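You operate a simulated robot arm through the tools that you are given. There is no shell and no other tool. Be economical: measure what you need, move in short steps, check, and stop when the job is done.

You are at the controls of a simulated robot arm. One attempt, no reset.

JOB
Preset the tuner: plunger on 4, stub one on 5; lock both and switch on.
Fine: under 2 % reflected; leave the other stubs as set and the microwaves on.

Only the result counts: the job must be done as asked and must still hold three seconds after the hand-in. Knocking over, shifting, dropping, spilling or breaking anything else fails it.

ROBOT AND FRAMES
A 7-joint arm with a two-finger parallel gripper, fixed in place. Base frame: the origin is at the foot of the arm, x ahead of it, y to its left, z up; the work surface is at about z = 78. Units: cm, rad, N and s.
With the tool pointing down near the work surface it reaches from about 20 to 74 cm from the base axis. Its first joint turns from -2.897 to 2.897 rad. Payload 1.57 kg.
The tool frame sits at the grasp point between the pads (the TCP): z along the fingers, y along the line on which they close. The tips reach 3 cm beyond it. Largest opening 11 cm; finger width 2.4, thickness 1.2; the body of the gripper, 4.8 by 11.2 cm, starts 7.8 cm behind the TCP.
Orientation is that of the tool frame in the base frame, as a unit quaternion [w, x, y, z]. With the fingers straight down and closing along the base's y, the tool's x points along the base's -x, its y along +y and its z along -z.

CONTROLS
- The arm moves only by the tool apply_moves. Its argument "rows" is a list of rows, each a list of 7 numbers: the turn, a rotation vector about the tool's x, y, z in rad, then the shift along the tool's x, y, z in cm, then the opening, from 0 (shut) to 1 (fully open). In form: [[ax, ay, az, tx, ty, tz, fingers], ...]. A call has 1 to 12 rows; each row is the pose to reach, as a shift and turn from the pose commanded when the call began, along the tool's axes at that moment. Rows are played at 5 a second. More than 5 cm and 0.15 rad between two rows, or a gripper value outside its range, and nothing of the call is played. A pose out of reach is approached as far as the arm can. The call stops where the force on the tool passes 40 N (or 10 N more than at its start, if that is more) or the arm is blocked; 0.2 s more then pass. The fingers move at their own pace (about 4.5 cm/s each) and stop on an object; they squeeze with about 37 N. The grip force told is the motor's: it shows also when the fingers shut on nothing. Time passes only in rows, and 0.2 s behind the last, so rows that repeat a pose let the fingers close. The reply holds the time, the measured pose of the TCP, the force on the tool along the base axes, the opening and the grip force, in the units named above and with some noise, with the torque about the TCP (base axes, N m) and any sound that the robot's microphone picked up.
- Cameras (640 x 400 px; columns grow to the right, rows downward): "scene" is fixed at [39.8, 64.89, 139.87]; the picture's right is [-0.99, 0.11, 0.00], its down [0.03, 0.27, -0.96] and it looks along [-0.10, -0.96, -0.27] (base axes); focal length 352 px, centre (320, 200). "wrist" rides on the gripper at [7, 1.6, -14.1] in the tool frame; the picture's right is [-0.23, 0.97, 0.00], its down [-0.86, -0.20, -0.48] and it looks along [-0.47, -0.11, 0.88] (tool axes); focal length 222 px, centre (320, 200).
- grab_frame(camera): a new picture of that camera. No time passes.
- raise_lower(by): slides the trunk up (or, below 0, down) by that many cm; the arm rides with it, the base frame stays. It gives what a move gives, with no picture.
- measure_at(camera, pixels): for up to 12 pixels [column, row] of the newest picture of that camera ("zoom" is the newest enlarged one), the place [x, y, z] in the base frame of the surface seen there, good to about 0.2 cm. No time passes.
- zoom(camera, box): a new picture of the part [left, top, right, bottom] of that camera's present view, enlarged. No time passes.
- finish_job(): hands the job in; it is judged then, once.

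Keep the steps short. Do not move on a guess: measure, check each grasp and each placing, and mend mistakes. In all there are 80 turns and 34 pictures (those below and enlarged ones count). Leave the gripper open and the arm clear of the work at the hand-in unless told otherwise, and finish with a single line.

The tools are called after ">>>" as name(argument=value, ...) on one line, values as JSON. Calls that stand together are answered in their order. apply_moves: Moves the arm, as the interface text tells. Its arguments: {"type":"object","properties":{"rows":{"type":"array","items":{"type":"array","items":{"type":"number"}}}},"required":["rows"]} The other tools are called the same way: raise_lower (by) slides the trunk up or down; grab_frame (camera) takes a picture; measure_at (camera, pixels) gives the place of the surface under pixels of a picture; zoom (camera, box) takes an enlarged picture of a part of a camera's view; finish_job () hands the job in.

At the start:

```text
time_s: 0.0
tcp_pos: [18.58, -48.71, 119.52]
ee_rot: [0.0, 0.0, 1.0, -0.001]
wrist_force: [0.5, -0.4, -0.6]
ft_torque: [0.0, 0.02, 0.01]
opening: 11.01
grip_force: 0.1
trunk travel left (down, up): [-52.5, 6.5]
```

scene: 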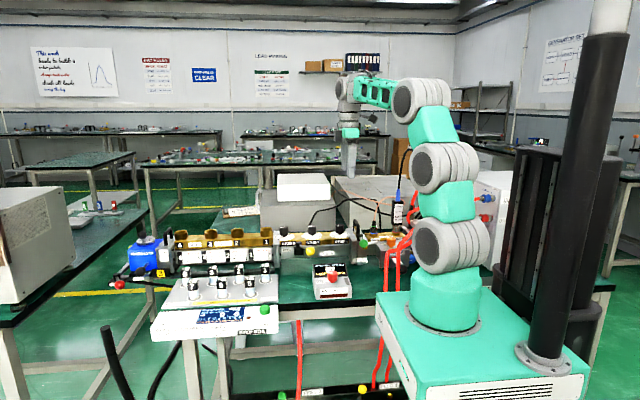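
wrist: 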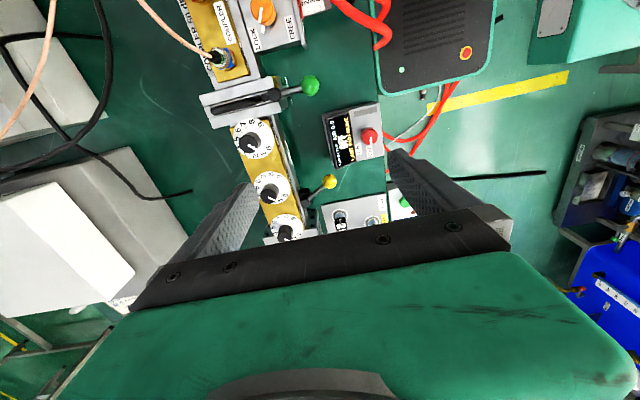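

I see a waveguide line with dials and levers, and a console with knobs. I'll enlarge both views to identify the parts.

>>> zoom(camera="scene", box=[110, 215, 290, 340])

>>> zoom(camera="scene", box=[260, 180, 420, 310])

>>> zoom(camera="wrist", box=[180, 0, 420, 240])

```text
3.20 times, centred on (200, 278) of scene
```

zoom: 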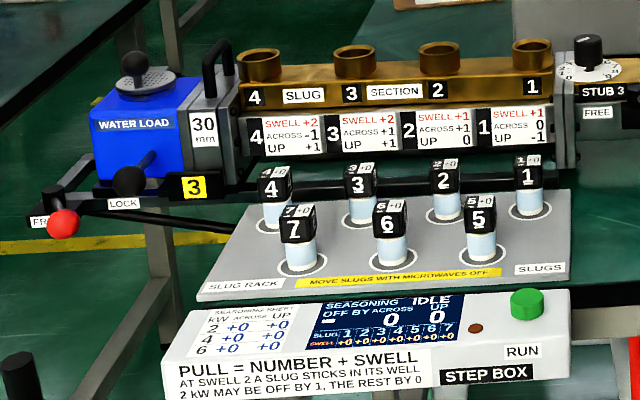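

```text
3.08 times, centred on (340, 245) of scene
```

zoom: 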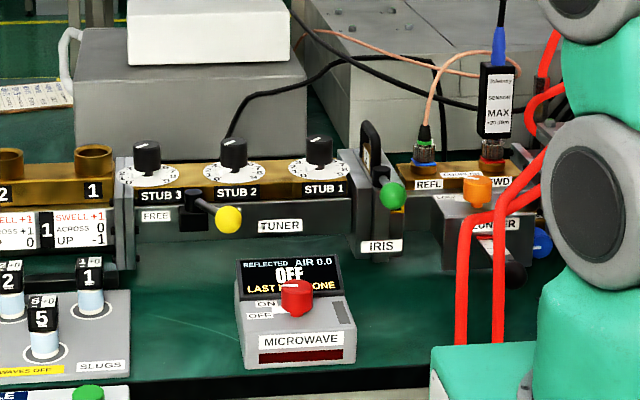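

```text
1.67 times, centred on (300, 120) of wrist
```

zoom: 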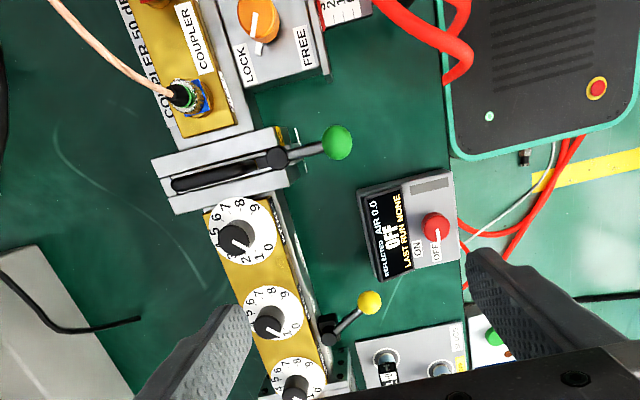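

I need places of the main parts: the plunger box, orange knob, stubs, tuner lever, iris lever, microwave switch.

>>> grab_frame(camera="scene")

>>> measure_at(camera="scene", pixels=[[415, 241], [436, 258], [363, 229], [335, 251], [387, 243], [333, 276], [307, 236], [420, 253], [388, 262], [318, 288], [335, 320], [318, 253]])

>>> measure_at(camera="wrist", pixels=[[252, 145], [267, 193], [286, 233], [263, 12], [310, 86], [330, 181], [368, 136], [228, 106], [275, 35], [320, 5], [245, 50], [400, 200]])

>>> zoom(camera="scene", box=[370, 210, 450, 290])

```text
28 pictures are left
```

scene: 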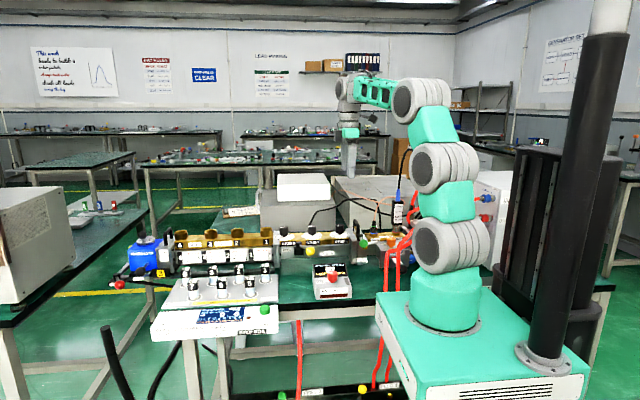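

```text
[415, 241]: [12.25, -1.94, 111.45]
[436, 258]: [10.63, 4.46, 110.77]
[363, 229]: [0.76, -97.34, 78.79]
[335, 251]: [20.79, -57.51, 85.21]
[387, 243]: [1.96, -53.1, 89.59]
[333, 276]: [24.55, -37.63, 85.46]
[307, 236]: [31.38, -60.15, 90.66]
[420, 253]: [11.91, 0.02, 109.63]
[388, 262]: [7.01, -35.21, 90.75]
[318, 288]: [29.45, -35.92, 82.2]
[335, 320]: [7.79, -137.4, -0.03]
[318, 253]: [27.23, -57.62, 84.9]
```

```text
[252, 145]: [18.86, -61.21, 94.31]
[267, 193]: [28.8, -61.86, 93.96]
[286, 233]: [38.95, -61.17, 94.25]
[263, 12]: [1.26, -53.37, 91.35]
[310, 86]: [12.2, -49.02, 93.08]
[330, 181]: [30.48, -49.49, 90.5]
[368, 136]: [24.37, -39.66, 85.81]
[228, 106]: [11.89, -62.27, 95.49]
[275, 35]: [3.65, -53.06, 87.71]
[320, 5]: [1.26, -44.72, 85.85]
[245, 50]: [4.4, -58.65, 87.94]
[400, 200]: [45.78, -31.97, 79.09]
```

```text
5.00 times, centred on (410, 250) of scene
```

zoom: 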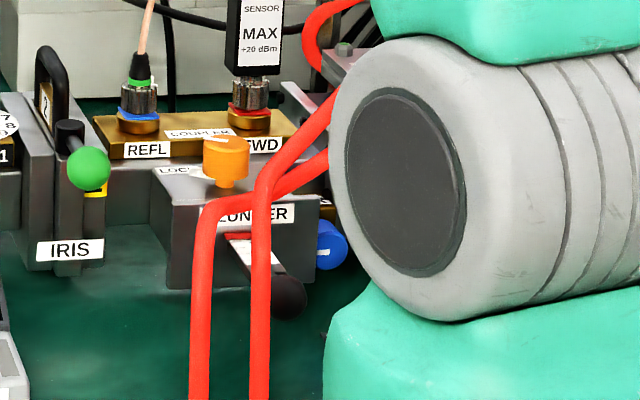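

The plunger unit sits at x≈0, y≈-50. I'll shift the camera about 18 cm towards -x at the same height to look at it.

>>> apply_moves(rows=[[0, 0, 0, 4.5, 0, 0, 1], [0, 0, 0, 9, 0, 0, 1], [0, 0, 0, 13.5, 0, 0, 1], [0, 0, 0, 18, 0, 0, 1], [0, 0, 0, 18, 0, 0, 1]])

>>> grab_frame(camera="wrist")

>>> zoom(camera="wrist", box=[180, 20, 420, 180])

```text
time_s: 1.2
tcp_pos: [0.36, -48.73, 119.68]
ee_rot: [0.0, 0.0, 1.0, -0.001]
wrist_force: [0.0, 0.9, 0.6]
ft_torque: [0.01, 0.02, 0.03]
opening: 10.99
grip_force: 0.0
trunk travel left (down, up): [-52.5, 6.5]
```

```text
26 pictures are left
```

wrist: 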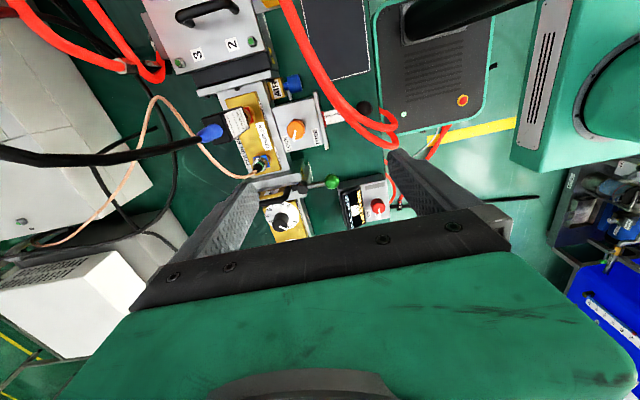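

```text
2.50 times, centred on (300, 100) of wrist
```

zoom: 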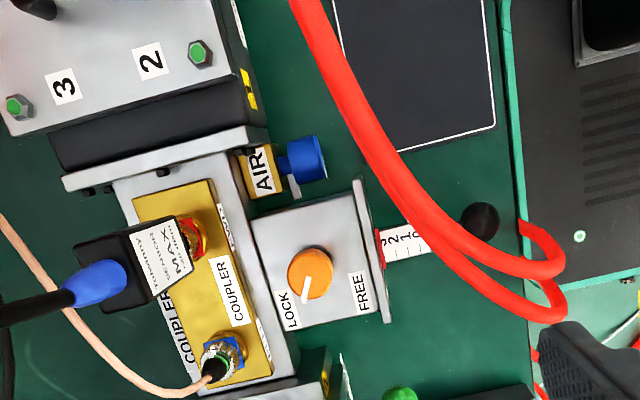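

The plunger is the rod with black ball (zoom (480,220)); its scale "2 1 0" emerges from the box, the orange knob points between LOCK and FREE. Red hoses pass over the rod, so I'll measure ball, hoses and lock.

>>> measure_at(camera="zoom", pixels=[[480, 218], [384, 246], [440, 240], [450, 225], [480, 256], [400, 140], [540, 270], [375, 275], [310, 272], [305, 295], [400, 245], [300, 160]])

>>> zoom(camera="wrist", box=[270, 80, 400, 160])

```text
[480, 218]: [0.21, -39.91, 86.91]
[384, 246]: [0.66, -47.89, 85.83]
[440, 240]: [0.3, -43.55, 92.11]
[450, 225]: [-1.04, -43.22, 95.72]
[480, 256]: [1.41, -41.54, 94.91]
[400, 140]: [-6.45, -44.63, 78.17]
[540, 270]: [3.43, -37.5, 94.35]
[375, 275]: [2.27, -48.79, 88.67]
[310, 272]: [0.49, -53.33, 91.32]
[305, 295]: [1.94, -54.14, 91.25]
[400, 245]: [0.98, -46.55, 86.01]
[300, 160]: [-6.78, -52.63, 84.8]
```

```text
4.92 times, centred on (335, 120) of wrist
```

zoom: 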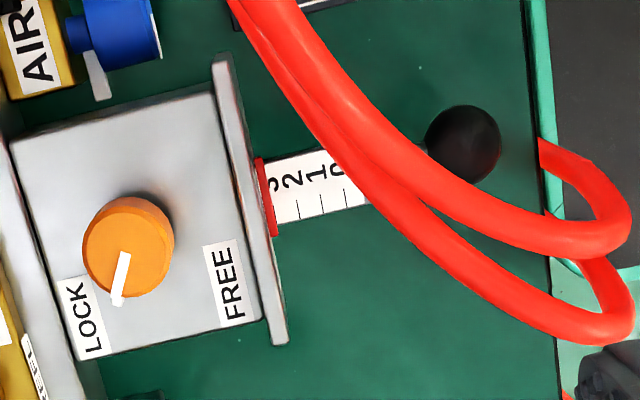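

Plunger reads about 3 at the red edge, scale 1 cm per unit with zero near the ball, so it has to come out 1 cm. Orange lock points at LOCK now. Next I look closely at stubs, tuner lever and the microwave box: back to x≈8 and lower.

>>> apply_moves(rows=[[0, 0, 0, -4, 0, 2, 1], [0, 0, 0, -8, -1, 5, 1], [0, 0, 0, -8, -3, 9, 1], [0, 0, 0, -8, -3, 13, 1], [0, 0, 0, -8, -3, 13, 1]])

>>> grab_frame(camera="wrist")

>>> zoom(camera="wrist", box=[220, 100, 380, 220])

```text
refused: row 2 steps farther than a row can; nothing moved
```

```text
23 pictures are left
```

wrist: 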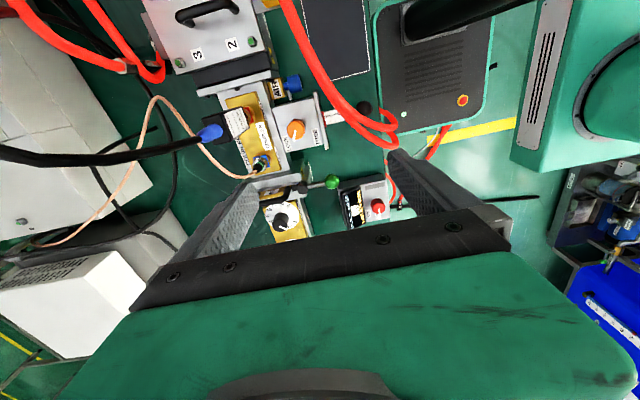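

```text
3.33 times, centred on (300, 160) of wrist
```

zoom: 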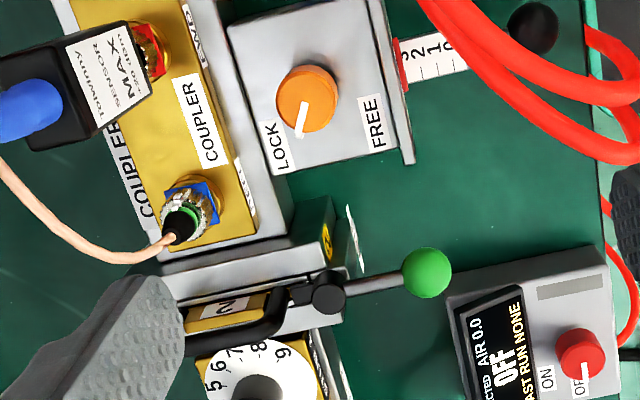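

The step was too long and nothing moved. I use this picture to trace the hoses, then go in smaller steps.

>>> measure_at(camera="wrist", pixels=[[285, 5], [300, 35], [318, 70], [335, 95], [350, 115], [365, 128], [385, 137], [395, 125], [388, 113], [392, 160], [385, 60], [376, 130]])

>>> apply_moves(rows=[[0, 0, 0, -4, 0, 2, 1], [0, 0, 0, -8, -1, 4, 1], [0, 0, 0, -8, -3, 8, 1], [0, 0, 0, -8, -3, 12, 1], [0, 0, 0, -8, -3, 12, 1]])

>>> grab_frame(camera="wrist")

```text
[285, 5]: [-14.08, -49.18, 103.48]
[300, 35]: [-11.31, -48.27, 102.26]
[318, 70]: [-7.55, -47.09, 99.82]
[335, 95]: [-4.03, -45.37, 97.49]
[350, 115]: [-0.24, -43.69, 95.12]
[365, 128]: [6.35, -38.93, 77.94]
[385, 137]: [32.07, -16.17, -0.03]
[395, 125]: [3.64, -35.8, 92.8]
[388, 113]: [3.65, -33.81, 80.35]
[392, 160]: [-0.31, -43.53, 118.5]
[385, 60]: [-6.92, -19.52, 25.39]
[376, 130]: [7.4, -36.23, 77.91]
```

```text
time_s: 2.4
tcp_pos: [8.58, -51.73, 107.44]
ee_rot: [0.0, 0.0, 1.0, -0.001]
wrist_force: [-0.3, -0.3, 0.7]
ft_torque: [-0.02, -0.01, 0.02]
opening: 11.02
grip_force: 0.0
trunk travel left (down, up): [-52.5, 6.5]
```

```text
21 pictures are left
```

wrist: 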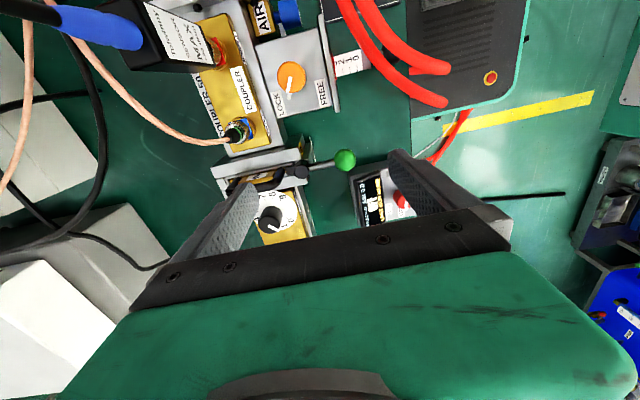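

Now enlarge the stub 1 dial and microwave display.

>>> zoom(camera="wrist", box=[240, 160, 420, 245])

>>> measure_at(camera="wrist", pixels=[[271, 219], [276, 228], [345, 159], [291, 77], [260, 192], [290, 220], [305, 170], [250, 180], [402, 200], [350, 55], [338, 80], [298, 90]])

```text
3.56 times, centred on (330, 202) of wrist
```

zoom: 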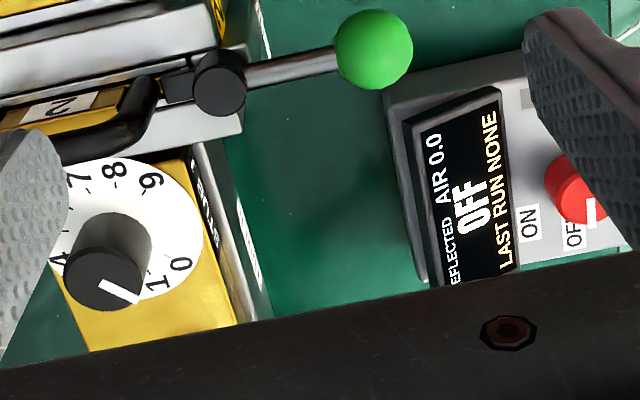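

```text
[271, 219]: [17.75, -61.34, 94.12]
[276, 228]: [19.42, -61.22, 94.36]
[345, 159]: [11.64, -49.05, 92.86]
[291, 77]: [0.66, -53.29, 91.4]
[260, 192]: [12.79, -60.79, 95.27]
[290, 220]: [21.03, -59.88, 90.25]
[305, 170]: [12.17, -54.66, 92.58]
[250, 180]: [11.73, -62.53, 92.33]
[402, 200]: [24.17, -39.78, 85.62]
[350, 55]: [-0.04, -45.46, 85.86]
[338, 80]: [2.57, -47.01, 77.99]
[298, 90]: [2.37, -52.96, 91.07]
```

I'll measure the dial digits and pointer ends to get angles in base coordinates.

>>> measure_at(camera="zoom", pixels=[[180, 265], [157, 283], [150, 180], [115, 168], [78, 180], [58, 263], [202, 232], [104, 282], [137, 301], [120, 158], [66, 283], [145, 260]])

```text
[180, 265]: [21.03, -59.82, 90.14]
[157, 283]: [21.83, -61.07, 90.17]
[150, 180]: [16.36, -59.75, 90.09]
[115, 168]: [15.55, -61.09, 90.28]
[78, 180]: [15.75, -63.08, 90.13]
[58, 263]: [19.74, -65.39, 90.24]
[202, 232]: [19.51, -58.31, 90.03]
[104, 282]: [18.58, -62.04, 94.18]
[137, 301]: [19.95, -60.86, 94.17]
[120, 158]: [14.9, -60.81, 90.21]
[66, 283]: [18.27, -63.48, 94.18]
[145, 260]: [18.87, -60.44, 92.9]
```

Dial centre (18.7,-62.0); digit n sits at angle 45°-30°n from +x; pointer at ~41°, so stub 1 is at 0 and needs a 150° clockwise turn to 5. Now I look at the tuner lever label and the microwave switch from the scene camera.

>>> zoom(camera="scene", box=[285, 225, 365, 275])

```text
8.00 times, centred on (325, 250) of scene
```

zoom: 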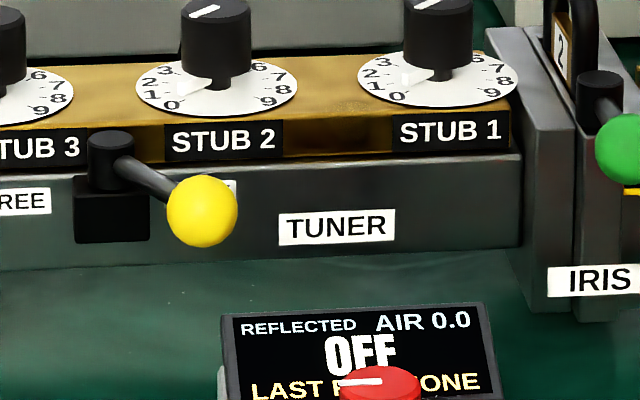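

I'll measure the wedge pointer tips and digits on stubs 1 and 2, plus the lever parts.

>>> measure_at(camera="zoom", pixels=[[408, 78], [428, 70], [377, 85], [392, 96], [425, 9], [447, 1], [202, 210], [112, 145], [112, 215], [20, 200], [231, 185], [375, 382]])

>>> measure_at(camera="scene", pixels=[[404, 268], [388, 243], [340, 277]])

```text
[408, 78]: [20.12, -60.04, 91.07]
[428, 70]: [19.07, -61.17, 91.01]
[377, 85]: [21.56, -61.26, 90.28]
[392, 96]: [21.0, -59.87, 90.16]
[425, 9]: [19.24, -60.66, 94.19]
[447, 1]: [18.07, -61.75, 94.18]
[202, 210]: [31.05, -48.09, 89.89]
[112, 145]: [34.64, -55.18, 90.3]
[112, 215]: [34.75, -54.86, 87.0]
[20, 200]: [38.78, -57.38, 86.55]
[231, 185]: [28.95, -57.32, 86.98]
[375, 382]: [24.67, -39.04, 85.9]
```

```text
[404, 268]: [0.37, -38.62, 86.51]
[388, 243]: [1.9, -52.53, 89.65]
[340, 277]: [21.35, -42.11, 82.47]
```

Tuner lever: pivot ≈(34.7,-55.5), ball ≈(30.9,-49.5,89.3), pointing at LOCK; FREE is the mirrored position, ball ≈(38.5,-49.5). I go above the ball, turning the gripper -90° so the fingers close along x.

>>> apply_moves(rows=[[0, 0, -0.143, -2.03, 0.2, 0, 0.5], [0, 0, -0.286, -4.06, 0.4, 0, 0.5], [0, 0, -0.428, -6.09, 0.6, 0, 0.5], [0, 0, -0.571, -8.12, 0.8, 0, 0.5], [0, 0, -0.714, -10.15, 1.0, 0, 0.5], [0, 0, -0.857, -12.18, 1.2, 0, 0.5], [0, 0, -1.0, -14.2, 1.4, 0, 0.5], [0, 0, -1.143, -16.2, 1.6, 0, 0.5], [0, 0, -1.285, -18.2, 1.8, 0, 0.5], [0, 0, -1.428, -20.3, 2.0, 0, 0.5], [0, 0, -1.571, -22.3, 2.2, 0, 0.5], [0, 0, -1.571, -22.3, 2.2, 0, 0.5]])

>>> grab_frame(camera="wrist")

```text
time_s: 5.0
tcp_pos: [30.98, -49.54, 107.56]
ee_rot: [0.001, 0.708, -0.706, 0.0]
wrist_force: [0.4, 0.2, -0.6]
ft_torque: [-0.01, -0.01, -0.02]
opening: 5.5
grip_force: 0.1
trunk travel left (down, up): [-52.5, 6.5]
```

```text
18 pictures are left
```

wrist: 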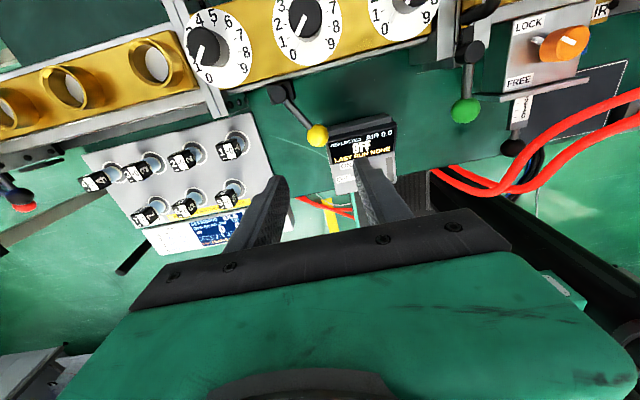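

The fingers now close along x. Ball at (317,135); measuring it and its surroundings.

>>> measure_at(camera="wrist", pixels=[[317, 135], [317, 126], [308, 136], [327, 136], [280, 95], [345, 125], [391, 122], [345, 190], [513, 147], [465, 112]])

>>> zoom(camera="wrist", box=[170, 0, 450, 175])

```text
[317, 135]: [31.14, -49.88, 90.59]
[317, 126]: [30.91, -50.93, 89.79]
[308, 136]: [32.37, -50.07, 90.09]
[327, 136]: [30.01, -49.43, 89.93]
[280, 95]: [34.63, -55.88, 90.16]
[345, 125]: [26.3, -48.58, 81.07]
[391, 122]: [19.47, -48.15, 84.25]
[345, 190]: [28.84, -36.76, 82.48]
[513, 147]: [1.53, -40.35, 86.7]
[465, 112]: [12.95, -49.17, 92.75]
```

```text
2.29 times, centred on (310, 88) of wrist
```

zoom: 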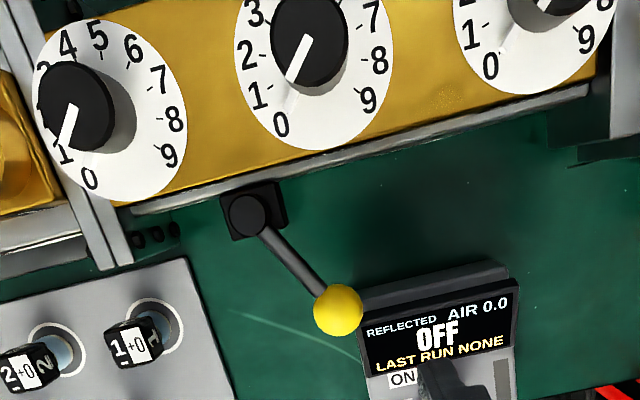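

Ball centre ≈(31.1,-49.9,89.2). I lower straight over it, fingers open 5.5 cm around it, tips at z≈86.8.

>>> apply_moves(rows=[[0, 0, 0, 0.2, 0, 4.5, 0.5], [0, 0, 0, 0.2, 0, 9, 0.5], [0, 0, 0, 0.2, 0, 13.5, 0.5], [0, 0, 0, 0.2, 0, 17.7, 0.5], [0, 0, 0, 0.2, 0, 17.7, 0.5]])

```text
time_s: 6.2
tcp_pos: [33.54, -54.99, 92.02]
ee_rot: [-0.001, 0.707, -0.707, -0.003]
wrist_force: [0.0, -0.3, 0.0]
ft_torque: [0.02, -0.02, -0.01]
opening: 5.53
grip_force: 0.0
out of reach, approached as far as the arm can: row 2, 3, 4, 5
trunk travel left (down, up): [-52.5, 6.5]
```

The arm ran out of reach and drifted to (33.5,-55,92) with no force. I go straight up first and check, then lower the trunk instead.

>>> apply_moves(rows=[[0, 0, 0, 0, 0, -2, 0.5], [0, 0, 0, 0, 0, -5, 0.5], [0, 0, 0, 0, 0, -5, 0.5]])

```text
time_s: 7.0
tcp_pos: [33.41, -55.0, 97.11]
ee_rot: [0.0, 0.707, -0.707, 0.0]
wrist_force: [-0.5, 0.2, 0.4]
ft_torque: [0.01, -0.01, 0.0]
opening: 5.51
grip_force: 0.0
trunk travel left (down, up): [-52.5, 6.5]
```

Recovered. Now go up 20 cm, back over the ball, then lower the trunk 15 cm.

>>> apply_moves(rows=[[0, 0, 0, 0, 0, -4.5, 0.5], [0, 0, 0, 0, 0, -9, 0.5], [0, 0, 0, -2, 0.8, -13, 0.5], [0, 0, 0, -4, 1.6, -16, 0.5], [0, 0, 0, -5.1, 2.3, -20, 0.5], [0, 0, 0, -5.1, 2.3, -20, 0.5]])

>>> raise_lower(by=-15)

>>> grab_frame(camera="scene")

```text
time_s: 8.4
tcp_pos: [31.09, -49.65, 117.23]
ee_rot: [0.001, 0.707, -0.707, -0.001]
wrist_force: [-0.2, 0.6, -0.2]
ft_torque: [-0.03, -0.01, -0.01]
opening: 5.51
grip_force: 0.0
trunk travel left (down, up): [-52.5, 6.5]
```

```text
time_s: 10.2
tcp_pos: [31.09, -49.85, 102.19]
ee_rot: [0.001, 0.707, -0.707, 0.001]
wrist_force: [1.1, -0.4, -0.2]
ft_torque: [-0.03, -0.03, 0.03]
opening: 5.51
grip_force: 0.1
trunk travel left (down, up): [-37.5, 21.5]
```

```text
16 pictures are left
```

scene: 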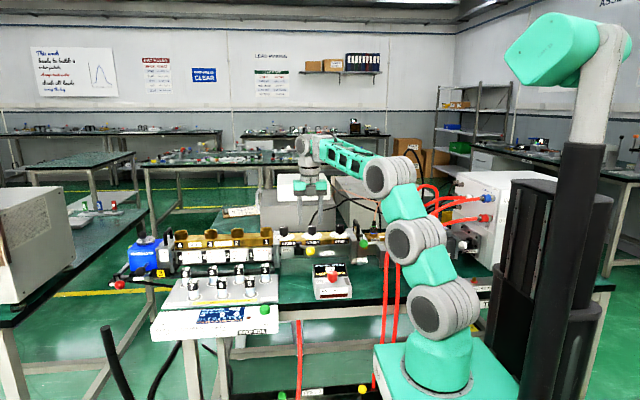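

Lever unchanged. Descend halfway to check reach, staying above the ball.

>>> apply_moves(rows=[[0, 0, 0, 0, 0, 3, 0.5], [0, 0, 0, 0, 0, 7, 0.5], [0, 0, 0, 0, 0, 7, 0.5]])

```text
time_s: 10.9
tcp_pos: [31.07, -49.79, 95.19]
ee_rot: [0.001, 0.707, -0.707, 0.001]
wrist_force: [0.8, 1.2, 0.9]
ft_torque: [0.0, -0.01, -0.03]
opening: 5.52
grip_force: 0.1
trunk travel left (down, up): [-37.5, 21.5]
```

Descend the rest, narrow the fingers to ~3.6 cm around the ball (no squeeze), then swing along the arc to the FREE side.

>>> apply_moves(rows=[[0, 0, 0, 0, 0, 3, 0.5], [0, 0, 0, 0.1, 0, 5.2, 0.5], [0, 0, 0, 0.1, 0, 5.2, 0.33], [0, 0, 0, 0.1, 0, 5.2, 0.33], [0, 0, 0, -0.6, -1.2, 5.2, 0.33], [0, 0, 0, -1.0, -2.6, 5.2, 0.33], [0, 0, 0, -1.0, -4.2, 5.2, 0.33], [0, 0, 0, -0.7, -5.6, 5.2, 0.33], [0, 0, 0, -0.1, -6.9, 5.2, 0.33], [0, 0, 0, 0.1, -7.4, 5.2, 0.33], [0, 0, 0, 0.1, -7.4, 5.2, 0.33]])

>>> zoom(camera="wrist", box=[170, 0, 450, 175])

```text
time_s: 13.3
tcp_pos: [38.44, -49.95, 89.88]
ee_rot: [0.002, 0.707, -0.707, 0.0]
wrist_force: [0.3, 0.3, 0.9]
ft_torque: [-0.01, 0.03, 0.04]
opening: 3.64
grip_force: 0.0
trunk travel left (down, up): [-37.5, 21.5]
```

```text
2.29 times, centred on (310, 88) of wrist
```

zoom: 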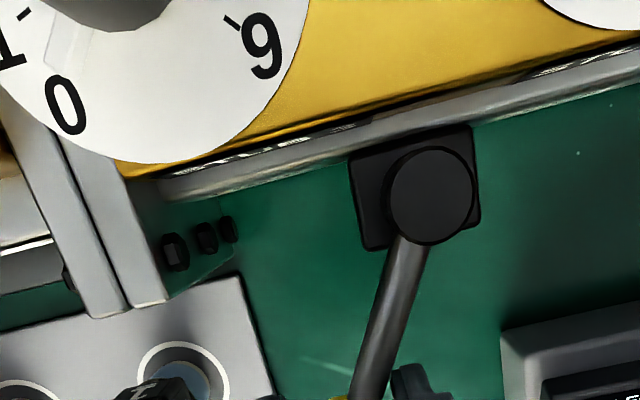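

The lever swung over. I nudge a bit further (0.8 cm) to feel for the end stop, then rise.

>>> apply_moves(rows=[[0, 0, 0, 0.2, -0.5, 0, 0.33], [0, 0, 0, 0.4, -0.9, 0, 0.33], [0, 0, 0, 0.4, -0.9, 0, 0.33]])

```text
time_s: 14.2
tcp_pos: [39.28, -50.07, 90.03]
ee_rot: [0.001, 0.707, -0.707, -0.001]
wrist_force: [-10.5, 13.4, -1.2]
ft_torque: [0.14, 0.03, -0.42]
opening: 4.6
grip_force: 5.7
trunk travel left (down, up): [-37.5, 21.5]
```

End stop felt: lever is on FREE. Open, rise, and go above stub 1 while turning another -75° so I have room for the 150° clockwise turn.

>>> apply_moves(rows=[[0, 0, 0, 0, 0.9, 0, 0.55], [0, 0, 0, 0, 0.9, 0, 0.55], [0, 0, 0, 0, 0.9, -4.5, 0.55], [0, 0, 0, 0, 0.9, -9, 0.55], [0, 0, 0, 0, 0.9, -13, 0.55]])

>>> apply_moves(rows=[[0, 0, -0.145, 1.4, 2.2, 0, 0.55], [0, 0, -0.29, 2.8, 4.4, 0, 0.55], [0, 0, -0.436, 4.2, 6.6, 0, 0.55], [0, 0, -0.58, 5.6, 8.8, 0, 0.55], [0, 0, -0.727, 7.0, 11, 0, 0.55], [0, 0, -0.87, 8.4, 13.2, 0, 0.55], [0, 0, -1.018, 9.8, 15.4, 0, 0.55], [0, 0, -1.16, 11, 17.6, 0, 0.55], [0, 0, -1.309, 11.9, 19.73, 0, 0.55], [0, 0, -1.309, 11.9, 19.73, 0, 0.55]])

>>> grab_frame(camera="wrist")

```text
time_s: 15.3
tcp_pos: [38.58, -50.21, 102.87]
ee_rot: [-0.001, -0.707, 0.708, 0.001]
wrist_force: [0.1, 0.1, -0.6]
ft_torque: [-0.03, 0.0, -0.01]
opening: 6.03
grip_force: 0.1
trunk travel left (down, up): [-37.5, 21.5]
```

```text
time_s: 17.6
tcp_pos: [18.06, -54.5, 96.11]
ee_rot: [0.001, 0.992, -0.13, 0.001]
wrist_force: [-0.7, 0.9, -0.7]
ft_torque: [-0.1, -0.02, 0.01]
opening: 6.06
grip_force: 0.0
out of reach, approached as far as the arm can: row 3, 4, 5, 6, 7, 8, 9, 10
trunk travel left (down, up): [-37.5, 21.5]
```

```text
14 pictures are left
```

wrist: 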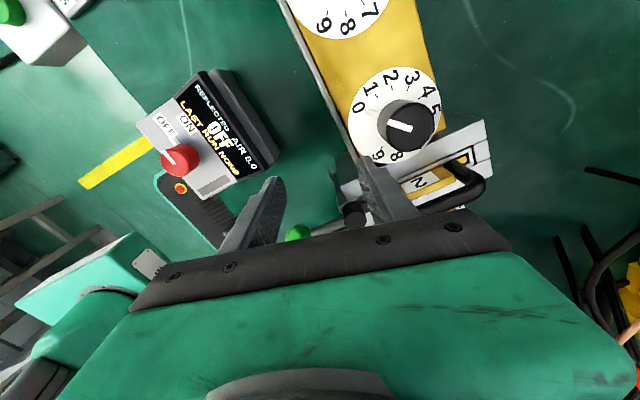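

Again the trunk is too high for this reach; it stopped at (18,-54.5,96) with no contact. I'll raise the hand in place and lower the trunk in two stages by 15 cm more.

>>> apply_moves(rows=[[0, 0, 0, 0, -1, -4.5, 0.55], [0, 0, 0, 0, -2, -9, 0.55], [0, 0, 0, 0, -2, -12, 0.55], [0, 0, 0, 0, -2, -12, 0.55]])

>>> raise_lower(by=-8)

>>> apply_moves(rows=[[0, 0, 0, 0, 0, -4.5, 0.55], [0, 0, 0, 0, 0, -8, 0.55], [0, 0, 0, 0, 0, -8, 0.55]])

>>> raise_lower(by=-8)

```text
time_s: 18.6
tcp_pos: [18.2, -48.54, 102.01]
ee_rot: [0.0, 0.991, -0.131, -0.001]
wrist_force: [-0.6, -0.5, -0.3]
ft_torque: [0.06, 0.01, -0.01]
opening: 6.04
grip_force: 0.0
out of reach, approached as far as the arm can: row 1, 2, 3, 4
trunk travel left (down, up): [-37.5, 21.5]
```

```text
time_s: 19.7
tcp_pos: [18.15, -48.69, 93.98]
ee_rot: [0.001, 0.991, -0.13, 0.0]
wrist_force: [-0.3, 0.1, -0.7]
ft_torque: [0.0, 0.02, 0.01]
opening: 6.03
grip_force: 0.1
trunk travel left (down, up): [-29.5, 29.5]
```

```text
time_s: 20.5
tcp_pos: [17.94, -45.47, 96.12]
ee_rot: [0.003, 0.991, -0.131, -0.001]
wrist_force: [-0.6, 0.0, -0.4]
ft_torque: [-0.03, -0.01, 0.03]
opening: 6.06
grip_force: 0.1
out of reach, approached as far as the arm can: row 1, 2, 3
trunk travel left (down, up): [-29.5, 29.5]
```

```text
time_s: 21.7
tcp_pos: [18.1, -45.58, 88.05]
ee_rot: [0.002, 0.991, -0.13, 0.0]
wrist_force: [-0.4, 0.5, 0.8]
ft_torque: [-0.02, -0.02, 0.01]
opening: 6.07
grip_force: 0.0
trunk travel left (down, up): [-21.5, 37.5]
```

The limit seems to be the wrist turn in this direction, not height. The tips are near the microwave box, so lift with the trunk 15 cm (pure vertical), then turn back the positive way.

>>> raise_lower(by=15)

>>> apply_moves(rows=[[0, 0, 0.145, 0, 0, 0, 0.55], [0, 0, 0.29, 0, 0, 0, 0.55], [0, 0, 0.435, 0, 0, 0, 0.55], [0, 0, 0.58, 0, 0, 0, 0.55], [0, 0, 0.725, 0, 0, 0, 0.55], [0, 0, 0.87, 0, 0, 0, 0.55], [0, 0, 1.015, 0, 0, 0, 0.55], [0, 0, 1.16, 0, 0, 0, 0.55], [0, 0, 1.305, 0, 0, 0, 0.55], [0, 0, 1.45, 0, 0, 0, 0.55], [0, 0, 1.595, 0, 0, 0, 0.55], [0, 0, 1.74, 0, 0, 0, 0.55]])

```text
time_s: 23.4
tcp_pos: [17.95, -45.45, 103.09]
ee_rot: [0.001, 0.991, -0.13, -0.001]
wrist_force: [-0.6, -0.2, 0.1]
ft_torque: [0.02, 0.01, -0.01]
opening: 6.04
grip_force: 0.0
trunk travel left (down, up): [-36.5, 22.5]
```

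```text
time_s: 26.0
tcp_pos: [18.03, -45.34, 103.0]
ee_rot: [-0.001, -0.539, 0.842, -0.001]
wrist_force: [-0.1, 0.3, 0.2]
ft_torque: [0.0, 0.0, -0.03]
opening: 6.05
grip_force: 0.1
trunk travel left (down, up): [-36.5, 22.5]
```

Turning back works (yaw now -65° from start). Now move over stub 1 at (18.65,-61.95), turning to yaw -30°, ending at z≈100.

>>> apply_moves(rows=[[0, 0, 0.13, 3.0, -1.5, 0, 0.5], [0, 0, 0.26, 6.0, -3.0, 0, 0.5], [0, 0, 0.39, 9.0, -4.5, 1, 0.5], [0, 0, 0.52, 12.0, -6.0, 2, 0.5], [0, 0, 0.61, 14.81, -7.5, 3, 0.5], [0, 0, 0.61, 14.81, -7.5, 3, 0.5]])

>>> grab_frame(camera="wrist")

```text
time_s: 27.4
tcp_pos: [18.46, -61.63, 99.89]
ee_rot: [-0.001, -0.261, 0.965, 0.0]
wrist_force: [0.1, -0.2, -0.9]
ft_torque: [0.03, 0.0, -0.06]
opening: 5.49
grip_force: 0.1
out of reach, approached as far as the arm can: row 5, 6
trunk travel left (down, up): [-36.5, 22.5]
```

```text
13 pictures are left
```

wrist: 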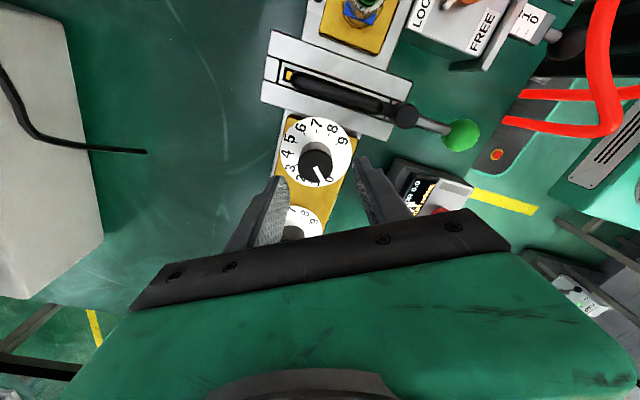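

Almost there. Measure the knob here to centre exactly.

>>> measure_at(camera="wrist", pixels=[[315, 163], [302, 160], [328, 158], [315, 150], [316, 178], [320, 174], [314, 167], [330, 178]])

>>> raise_lower(by=-3)

```text
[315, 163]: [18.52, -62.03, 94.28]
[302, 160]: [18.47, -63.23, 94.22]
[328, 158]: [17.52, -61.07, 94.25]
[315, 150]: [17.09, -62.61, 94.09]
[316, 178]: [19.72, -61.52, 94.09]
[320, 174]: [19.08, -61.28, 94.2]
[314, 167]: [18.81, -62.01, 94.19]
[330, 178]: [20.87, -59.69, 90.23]
```

```text
time_s: 28.2
tcp_pos: [18.51, -61.59, 96.98]
ee_rot: [0.0, -0.263, 0.965, -0.001]
wrist_force: [0.2, -0.4, -1.1]
ft_torque: [-0.01, -0.03, -0.02]
opening: 5.5
grip_force: 0.1
trunk travel left (down, up): [-33.5, 25.5]
```

Knob centre ≈(18.5,-62.0), top z 94.2. Lower so tips are at z≈91.6 and close on the knob.

>>> apply_moves(rows=[[0, 0, 0, 0.2, -0.35, 1.2, 0.5], [0, 0, 0, 0.2, -0.35, 2.4, 0.5], [0, 0, 0, 0.2, -0.35, 2.4, 0.5]])

```text
time_s: 29.0
tcp_pos: [18.49, -61.94, 94.51]
ee_rot: [-0.001, -0.262, 0.965, -0.001]
wrist_force: [0.3, -0.6, -0.3]
ft_torque: [0.03, -0.05, 0.0]
opening: 5.5
grip_force: 0.2
trunk travel left (down, up): [-33.5, 25.5]
```

In position. Close and check the grip.

>>> apply_moves(rows=[[0, 0, 0, 0, 0, 0, 0.2], [0, 0, 0, 0, 0, 0, 0], [0, 0, 0, 0, 0, 0, 0], [0, 0, 0, 0, 0, 0, 0]])

```text
time_s: 30.0
tcp_pos: [18.51, -62.1, 94.69]
ee_rot: [-0.002, -0.262, 0.965, -0.003]
wrist_force: [6.4, -16.1, 3.7]
ft_torque: [-0.18, 0.37, -0.03]
opening: 3.38
grip_force: 38.0
trunk travel left (down, up): [-33.5, 25.5]
```

Held at 3.38 cm, with a small off-centre force; I shift 0.25 cm to suit and turn clockwise 90° first.

>>> apply_moves(rows=[[0, 0, 0, 0, -0.25, 0, 0], [0, 0, 0.145, 0, -0.25, 0, 0], [0, 0, 0.29, 0, -0.25, 0, 0], [0, 0, 0.435, 0, -0.25, 0, 0], [0, 0, 0.58, 0, -0.25, 0, 0], [0, 0, 0.725, 0, -0.25, 0, 0], [0, 0, 0.87, 0, -0.25, 0, 0], [0, 0, 1.015, 0, -0.25, 0, 0], [0, 0, 1.16, 0, -0.25, 0, 0], [0, 0, 1.305, 0, -0.25, 0, 0], [0, 0, 1.45, 0, -0.25, 0, 0], [0, 0, 1.571, 0, -0.25, 0, 0]])

```text
time_s: 32.6
tcp_pos: [18.58, -61.98, 94.66]
ee_rot: [-0.002, 0.497, 0.868, 0.001]
wrist_force: [-2.8, 31.6, -13.0]
ft_torque: [1.01, -0.29, 0.06]
opening: 3.4
grip_force: 41.6
trunk travel left (down, up): [-33.5, 25.5]
```

Turned 90°, with some side force (+y 31 N). I relieve 0.25 cm toward +y and turn the remaining 60°.

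>>> apply_moves(rows=[[0, 0, 0, 0.1, 0.06, 0, 0], [0, 0, 0, 0.216, 0.127, 0, 0], [0, 0, 0.145, 0.216, 0.127, 0, 0], [0, 0, 0.29, 0.216, 0.127, 0, 0], [0, 0, 0.435, 0.216, 0.127, 0, 0], [0, 0, 0.58, 0.216, 0.127, 0, 0], [0, 0, 0.725, 0.216, 0.127, 0, 0], [0, 0, 0.87, 0.216, 0.127, 0, 0], [0, 0, 0.97, 0.216, 0.127, 0, 0], [0, 0, 1.047, 0.216, 0.127, 0, 0], [0, 0, 1.047, 0.216, 0.127, 0, 0]])

>>> zoom(camera="scene", box=[295, 220, 365, 265])

```text
time_s: 35.0
tcp_pos: [18.83, -61.99, 94.56]
ee_rot: [0.001, 0.864, 0.503, -0.003]
wrist_force: [12.9, 8.8, -7.5]
ft_torque: [0.79, 0.05, 0.01]
opening: 3.38
grip_force: 41.1
trunk travel left (down, up): [-33.5, 25.5]
```

```text
8.89 times, centred on (330, 242) of scene
```

zoom: 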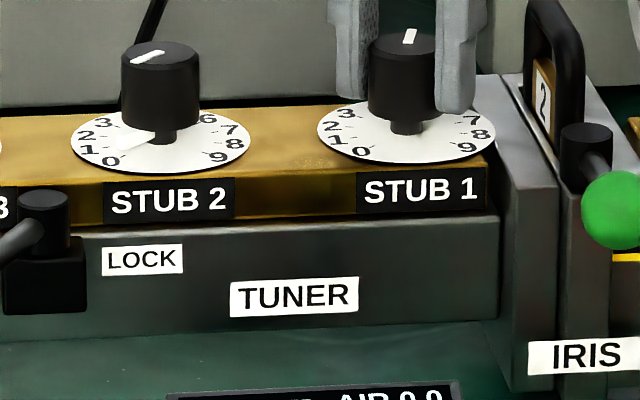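

The knob turned; lever is on FREE with LOCK label now visible. Measure the pointer line on top of stub 1.

>>> measure_at(camera="zoom", pixels=[[405, 43], [412, 31], [409, 37], [372, 45], [434, 45], [404, 55]])

>>> apply_moves(rows=[[0, 0, 0, 0, 0, 0, 0.2], [0, 0, 0, 0, 0, 0, 0.5], [0, 0, 0, 0, 0, -3, 0.5], [0, 0, 0, 0, 0, -4, 0.5]])

>>> zoom(camera="wrist", box=[220, 80, 420, 205])

```text
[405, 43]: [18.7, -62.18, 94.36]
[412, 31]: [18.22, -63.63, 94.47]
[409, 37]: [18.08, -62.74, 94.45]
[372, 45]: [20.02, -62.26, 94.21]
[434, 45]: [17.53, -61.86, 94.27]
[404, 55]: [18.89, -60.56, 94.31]
```

```text
time_s: 36.0
tcp_pos: [18.34, -60.88, 97.94]
ee_rot: [0.0, 0.864, 0.503, -0.002]
wrist_force: [0.4, 0.7, -1.1]
ft_torque: [0.0, 0.01, -0.01]
opening: 5.5
grip_force: 0.1
out of reach, approached as far as the arm can: row 3, 4
trunk travel left (down, up): [-33.5, 25.5]
```

```text
3.20 times, centred on (320, 142) of wrist
```

zoom: 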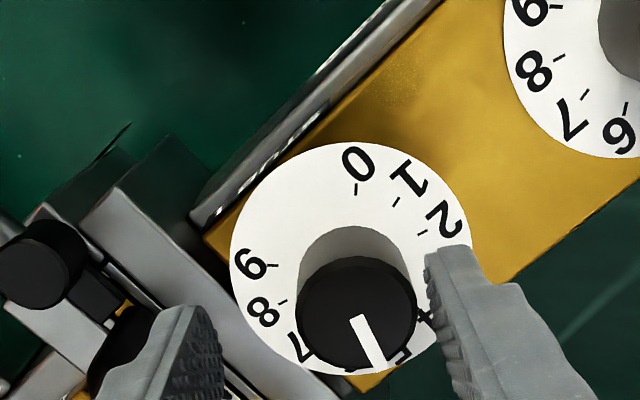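

Pointer is next to the 5. Measure pointer ends, knob edge and visible ticks.

>>> measure_at(camera="zoom", pixels=[[357, 318], [376, 364], [298, 310], [415, 312], [357, 256], [355, 372], [303, 347], [420, 320], [272, 265], [357, 187], [422, 233], [283, 301]])

```text
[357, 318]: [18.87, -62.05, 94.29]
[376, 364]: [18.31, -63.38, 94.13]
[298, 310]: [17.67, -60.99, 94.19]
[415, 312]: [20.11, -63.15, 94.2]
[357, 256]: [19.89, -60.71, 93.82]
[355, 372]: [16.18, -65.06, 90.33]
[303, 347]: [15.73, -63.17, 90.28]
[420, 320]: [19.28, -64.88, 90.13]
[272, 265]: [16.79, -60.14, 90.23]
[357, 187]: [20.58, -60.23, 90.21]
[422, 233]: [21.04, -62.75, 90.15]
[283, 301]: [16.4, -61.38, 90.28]
```

Pointer angle ≈ -107° ±3° against -105° for 5: good. Now to the tuner lever: move over its ball at ≈(38.6,-49.9), yaw +90°, fingers along x.

>>> apply_moves(rows=[[0, 0, -0.09, 3.2, 2.0, 0, 0.55], [0, 0, -0.18, 6.5, 4.0, 0, 0.55], [0, 0, -0.27, 9.8, 6.0, 0, 0.55], [0, 0, -0.36, 13.0, 8.0, 0, 0.55], [0, 0, -0.45, 16.3, 10.1, 0, 0.55], [0, 0, -0.523, 19.55, 12.18, 0, 0.55], [0, 0, -0.523, 19.55, 12.18, 0, 0.55]])

>>> grab_frame(camera="wrist")

```text
time_s: 37.6
tcp_pos: [38.61, -49.99, 98.16]
ee_rot: [0.001, 0.704, 0.71, -0.001]
wrist_force: [-1.3, -0.4, 0.0]
ft_torque: [0.02, -0.02, -0.02]
opening: 6.06
grip_force: 0.1
out of reach, approached as far as the arm can: row 1, 2, 3
trunk travel left (down, up): [-33.5, 25.5]
```

```text
10 pictures are left
```

wrist: 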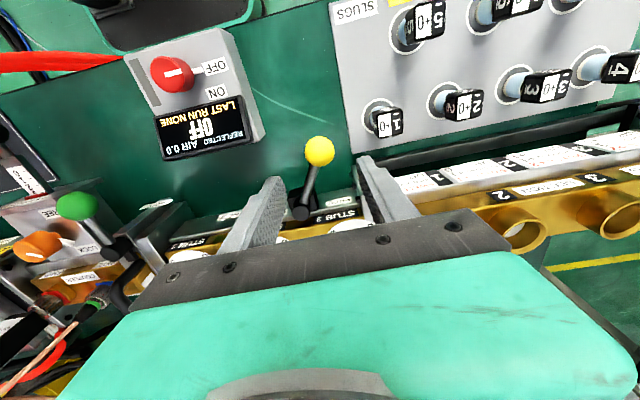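

Ball at (320,151). Measure it, plus the microwave switch (175,72) and slug 1.

>>> measure_at(camera="wrist", pixels=[[320, 151], [320, 140], [307, 150], [333, 150], [302, 211], [175, 74], [165, 72], [190, 71], [178, 90], [387, 120], [200, 30], [232, 110]])

```text
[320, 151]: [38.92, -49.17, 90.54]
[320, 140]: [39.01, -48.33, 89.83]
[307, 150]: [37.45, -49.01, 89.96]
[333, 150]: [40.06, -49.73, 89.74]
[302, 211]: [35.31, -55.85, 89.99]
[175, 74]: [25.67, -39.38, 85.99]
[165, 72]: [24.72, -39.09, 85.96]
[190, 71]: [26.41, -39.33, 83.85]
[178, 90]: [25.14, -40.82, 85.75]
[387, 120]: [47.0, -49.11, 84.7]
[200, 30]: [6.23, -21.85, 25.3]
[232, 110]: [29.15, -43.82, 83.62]
```

Ball centre ≈(38.8,-49.5,89.2). Lower around it, narrow, and swing to LOCK with slight over-push.

>>> apply_moves(rows=[[0, 0, 0, 0.4, 0.2, 4, 0.55], [0, 0, 0, 0.4, 0.2, 8.2, 0.55], [0, 0, 0, 0.4, 0.2, 8.2, 0.33], [0, 0, 0, 0.4, 0.2, 8.2, 0.33], [0, 0, 0, 1.1, -1.2, 8.2, 0.33], [0, 0, 0, 1.5, -2.6, 8.2, 0.33], [0, 0, 0, 1.5, -4.2, 8.2, 0.33], [0, 0, 0, 1.3, -5.6, 8.2, 0.33], [0, 0, 0, 0.8, -6.9, 8.2, 0.33], [0, 0, 0, 0.4, -7.8, 8.2, 0.33], [0, 0, 0, 0.1, -8.4, 8.2, 0.33], [0, 0, 0, 0.1, -8.4, 8.2, 0.33]])

```text
time_s: 40.2
tcp_pos: [30.37, -49.91, 89.83]
ee_rot: [0.001, 0.705, 0.709, -0.002]
wrist_force: [13.7, 5.4, 0.5]
ft_torque: [0.03, -0.07, 0.12]
opening: 4.86
grip_force: 6.8
trunk travel left (down, up): [-33.5, 25.5]
```

End stop felt on the LOCK side. Open, rise, and check the lever in the scene view.

>>> apply_moves(rows=[[0, 0, 0, 0.2, 0.6, 0, 0.55], [0, 0, 0, 0.3, 0.6, 0, 0.55], [0, 0, 0, 0.3, 0.6, -4.5, 0.55], [0, 0, 0, 0.3, 0.6, -8, 0.55], [0, 0, 0, 0.3, 0.6, -8, 0.55]])

>>> raise_lower(by=12)

>>> zoom(camera="scene", box=[275, 175, 425, 300])

```text
time_s: 41.4
tcp_pos: [30.84, -49.55, 97.92]
ee_rot: [0.0, 0.705, 0.709, -0.001]
wrist_force: [-0.6, 0.7, -0.1]
ft_torque: [-0.02, 0.01, 0.01]
opening: 6.05
grip_force: 0.2
trunk travel left (down, up): [-33.5, 25.5]
```

```text
time_s: 42.9
tcp_pos: [30.78, -49.76, 109.8]
ee_rot: [0.001, 0.706, 0.709, -0.002]
wrist_force: [-1.5, 0.5, 0.7]
ft_torque: [0.0, 0.02, 0.02]
opening: 6.07
grip_force: 0.1
trunk travel left (down, up): [-45.5, 13.5]
```

```text
3.20 times, centred on (350, 238) of scene
```

zoom: 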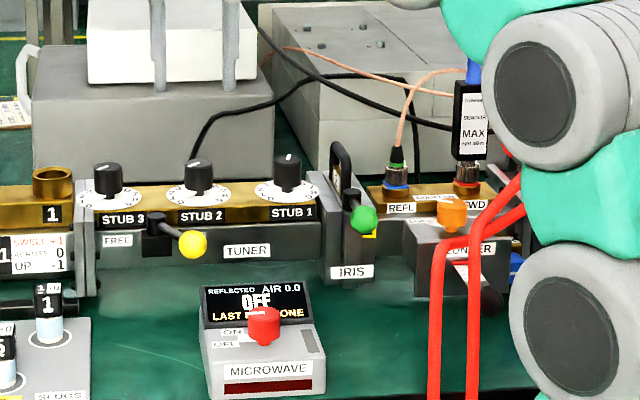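

Lever is on LOCK. Measure sensor, plug and connector heights near the orange knob.

>>> measure_at(camera="zoom", pixels=[[470, 85], [473, 70], [473, 150], [397, 150], [405, 110], [452, 200], [452, 225], [440, 250], [470, 255], [495, 210], [487, 85], [415, 85]])

```text
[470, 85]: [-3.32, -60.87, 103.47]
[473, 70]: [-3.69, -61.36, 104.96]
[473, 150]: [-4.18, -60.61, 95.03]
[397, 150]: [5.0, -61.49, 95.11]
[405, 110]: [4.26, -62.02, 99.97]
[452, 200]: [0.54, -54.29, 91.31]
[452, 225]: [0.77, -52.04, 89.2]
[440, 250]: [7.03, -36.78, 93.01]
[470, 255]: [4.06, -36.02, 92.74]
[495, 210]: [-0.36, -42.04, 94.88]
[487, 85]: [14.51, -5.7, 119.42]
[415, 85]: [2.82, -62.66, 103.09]
```

Sensor stands at y<-60 up to z≈105, hoses at y>-46: the knob at (0.5,-53.3) is reachable from above between them. I move over it at z≈106, yaw +90°.

>>> apply_moves(rows=[[0, 0, 0, -0.5, -4.4, 0, 0.55], [0, 0, 0, -1, -8.8, 0, 0.55], [0, 0, 0, -1.5, -13, 0, 0.55], [0, 0, 0, -2, -17.5, 0, 0.55], [0, 0, 0, -2.5, -22, 1, 0.55], [0, 0, 0, -3, -26, 2, 0.55], [0, 0, 0, -3.5, -30.2, 4, 0.55], [0, 0, 0, -3.5, -30.2, 4, 0.55]])

>>> grab_frame(camera="wrist")

```text
time_s: 44.7
tcp_pos: [0.57, -53.24, 105.86]
ee_rot: [0.001, 0.705, 0.709, -0.002]
wrist_force: [-0.6, -0.3, -0.8]
ft_torque: [0.02, 0.0, 0.0]
opening: 6.03
grip_force: 0.1
trunk travel left (down, up): [-45.5, 13.5]
```

```text
8 pictures are left
```

wrist: 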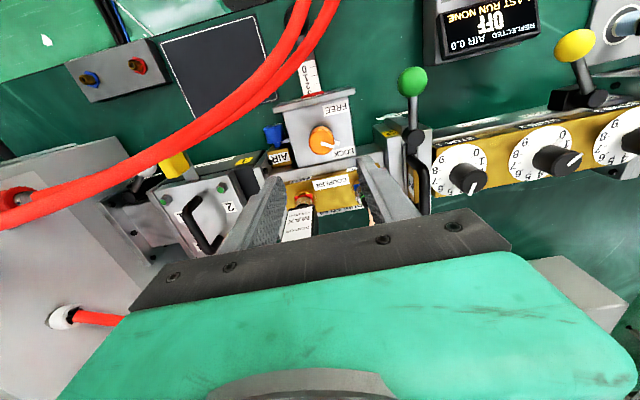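

Orange knob at (320,140), LOCK label (344,152), FREE label (335,108). Measure.

>>> measure_at(camera="wrist", pixels=[[320, 138], [308, 138], [333, 140], [322, 126], [322, 141], [332, 148], [344, 152], [335, 108], [310, 75], [305, 90], [303, 30], [302, 205]])

```text
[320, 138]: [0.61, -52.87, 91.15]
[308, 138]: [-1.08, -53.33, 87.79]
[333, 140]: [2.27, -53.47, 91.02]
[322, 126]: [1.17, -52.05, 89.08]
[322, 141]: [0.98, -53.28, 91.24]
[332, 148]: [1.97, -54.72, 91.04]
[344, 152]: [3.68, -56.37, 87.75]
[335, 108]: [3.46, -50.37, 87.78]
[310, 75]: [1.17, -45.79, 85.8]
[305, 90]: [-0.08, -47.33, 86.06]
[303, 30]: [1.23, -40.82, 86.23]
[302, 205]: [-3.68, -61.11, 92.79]
```

LOCK is at -45°, FREE at +45°, pointer at -45° (locked). Descend to z≈91.6 and grip.

>>> apply_moves(rows=[[0, 0, 0, -0.05, 0, 4.5, 0.5], [0, 0, 0, -0.05, 0, 9, 0.5], [0, 0, 0, -0.05, 0, 12.5, 0.5], [0, 0, 0, -0.05, 0, 14.2, 0.5], [0, 0, 0, -0.05, 0, 14.2, 0.2], [0, 0, 0, -0.05, 0, 14.2, 0], [0, 0, 0, -0.05, 0, 14.2, 0], [0, 0, 0, -0.05, 0, 14.2, 0]])

```text
time_s: 46.5
tcp_pos: [0.79, -53.46, 91.71]
ee_rot: [0.001, 0.705, 0.709, -0.001]
wrist_force: [4.5, 0.6, -1.0]
ft_torque: [-0.5, -0.68, 0.01]
opening: 3.38
grip_force: 37.5
trunk travel left (down, up): [-45.5, 13.5]
```

Gripped well (3.38 cm). Turn counter-clockwise 90° to FREE with a small over-turn against the stop.

>>> apply_moves(rows=[[0, 0, -0.145, 0, 0.1, 0, 0], [0, 0, -0.29, 0, 0.1, 0, 0], [0, 0, -0.435, 0, 0.1, 0, 0], [0, 0, -0.58, 0, 0.1, 0, 0], [0, 0, -0.725, 0, 0.1, 0, 0], [0, 0, -0.87, 0, 0.1, 0, 0], [0, 0, -1.015, 0, 0.1, 0, 0], [0, 0, -1.16, 0, 0.1, 0, 0], [0, 0, -1.305, 0, 0.1, 0, 0], [0, 0, -1.45, 0, 0.1, 0, 0], [0, 0, -1.571, 0, 0.1, 0, 0], [0, 0, -1.571, 0, 0.1, 0, 0]])

```text
time_s: 49.1
tcp_pos: [0.6, -53.41, 91.59]
ee_rot: [0.0, -0.003, 1.0, -0.001]
wrist_force: [-0.9, -3.9, -1.8]
ft_torque: [0.62, -0.08, -0.46]
opening: 3.36
grip_force: 41.3
trunk travel left (down, up): [-45.5, 13.5]
```

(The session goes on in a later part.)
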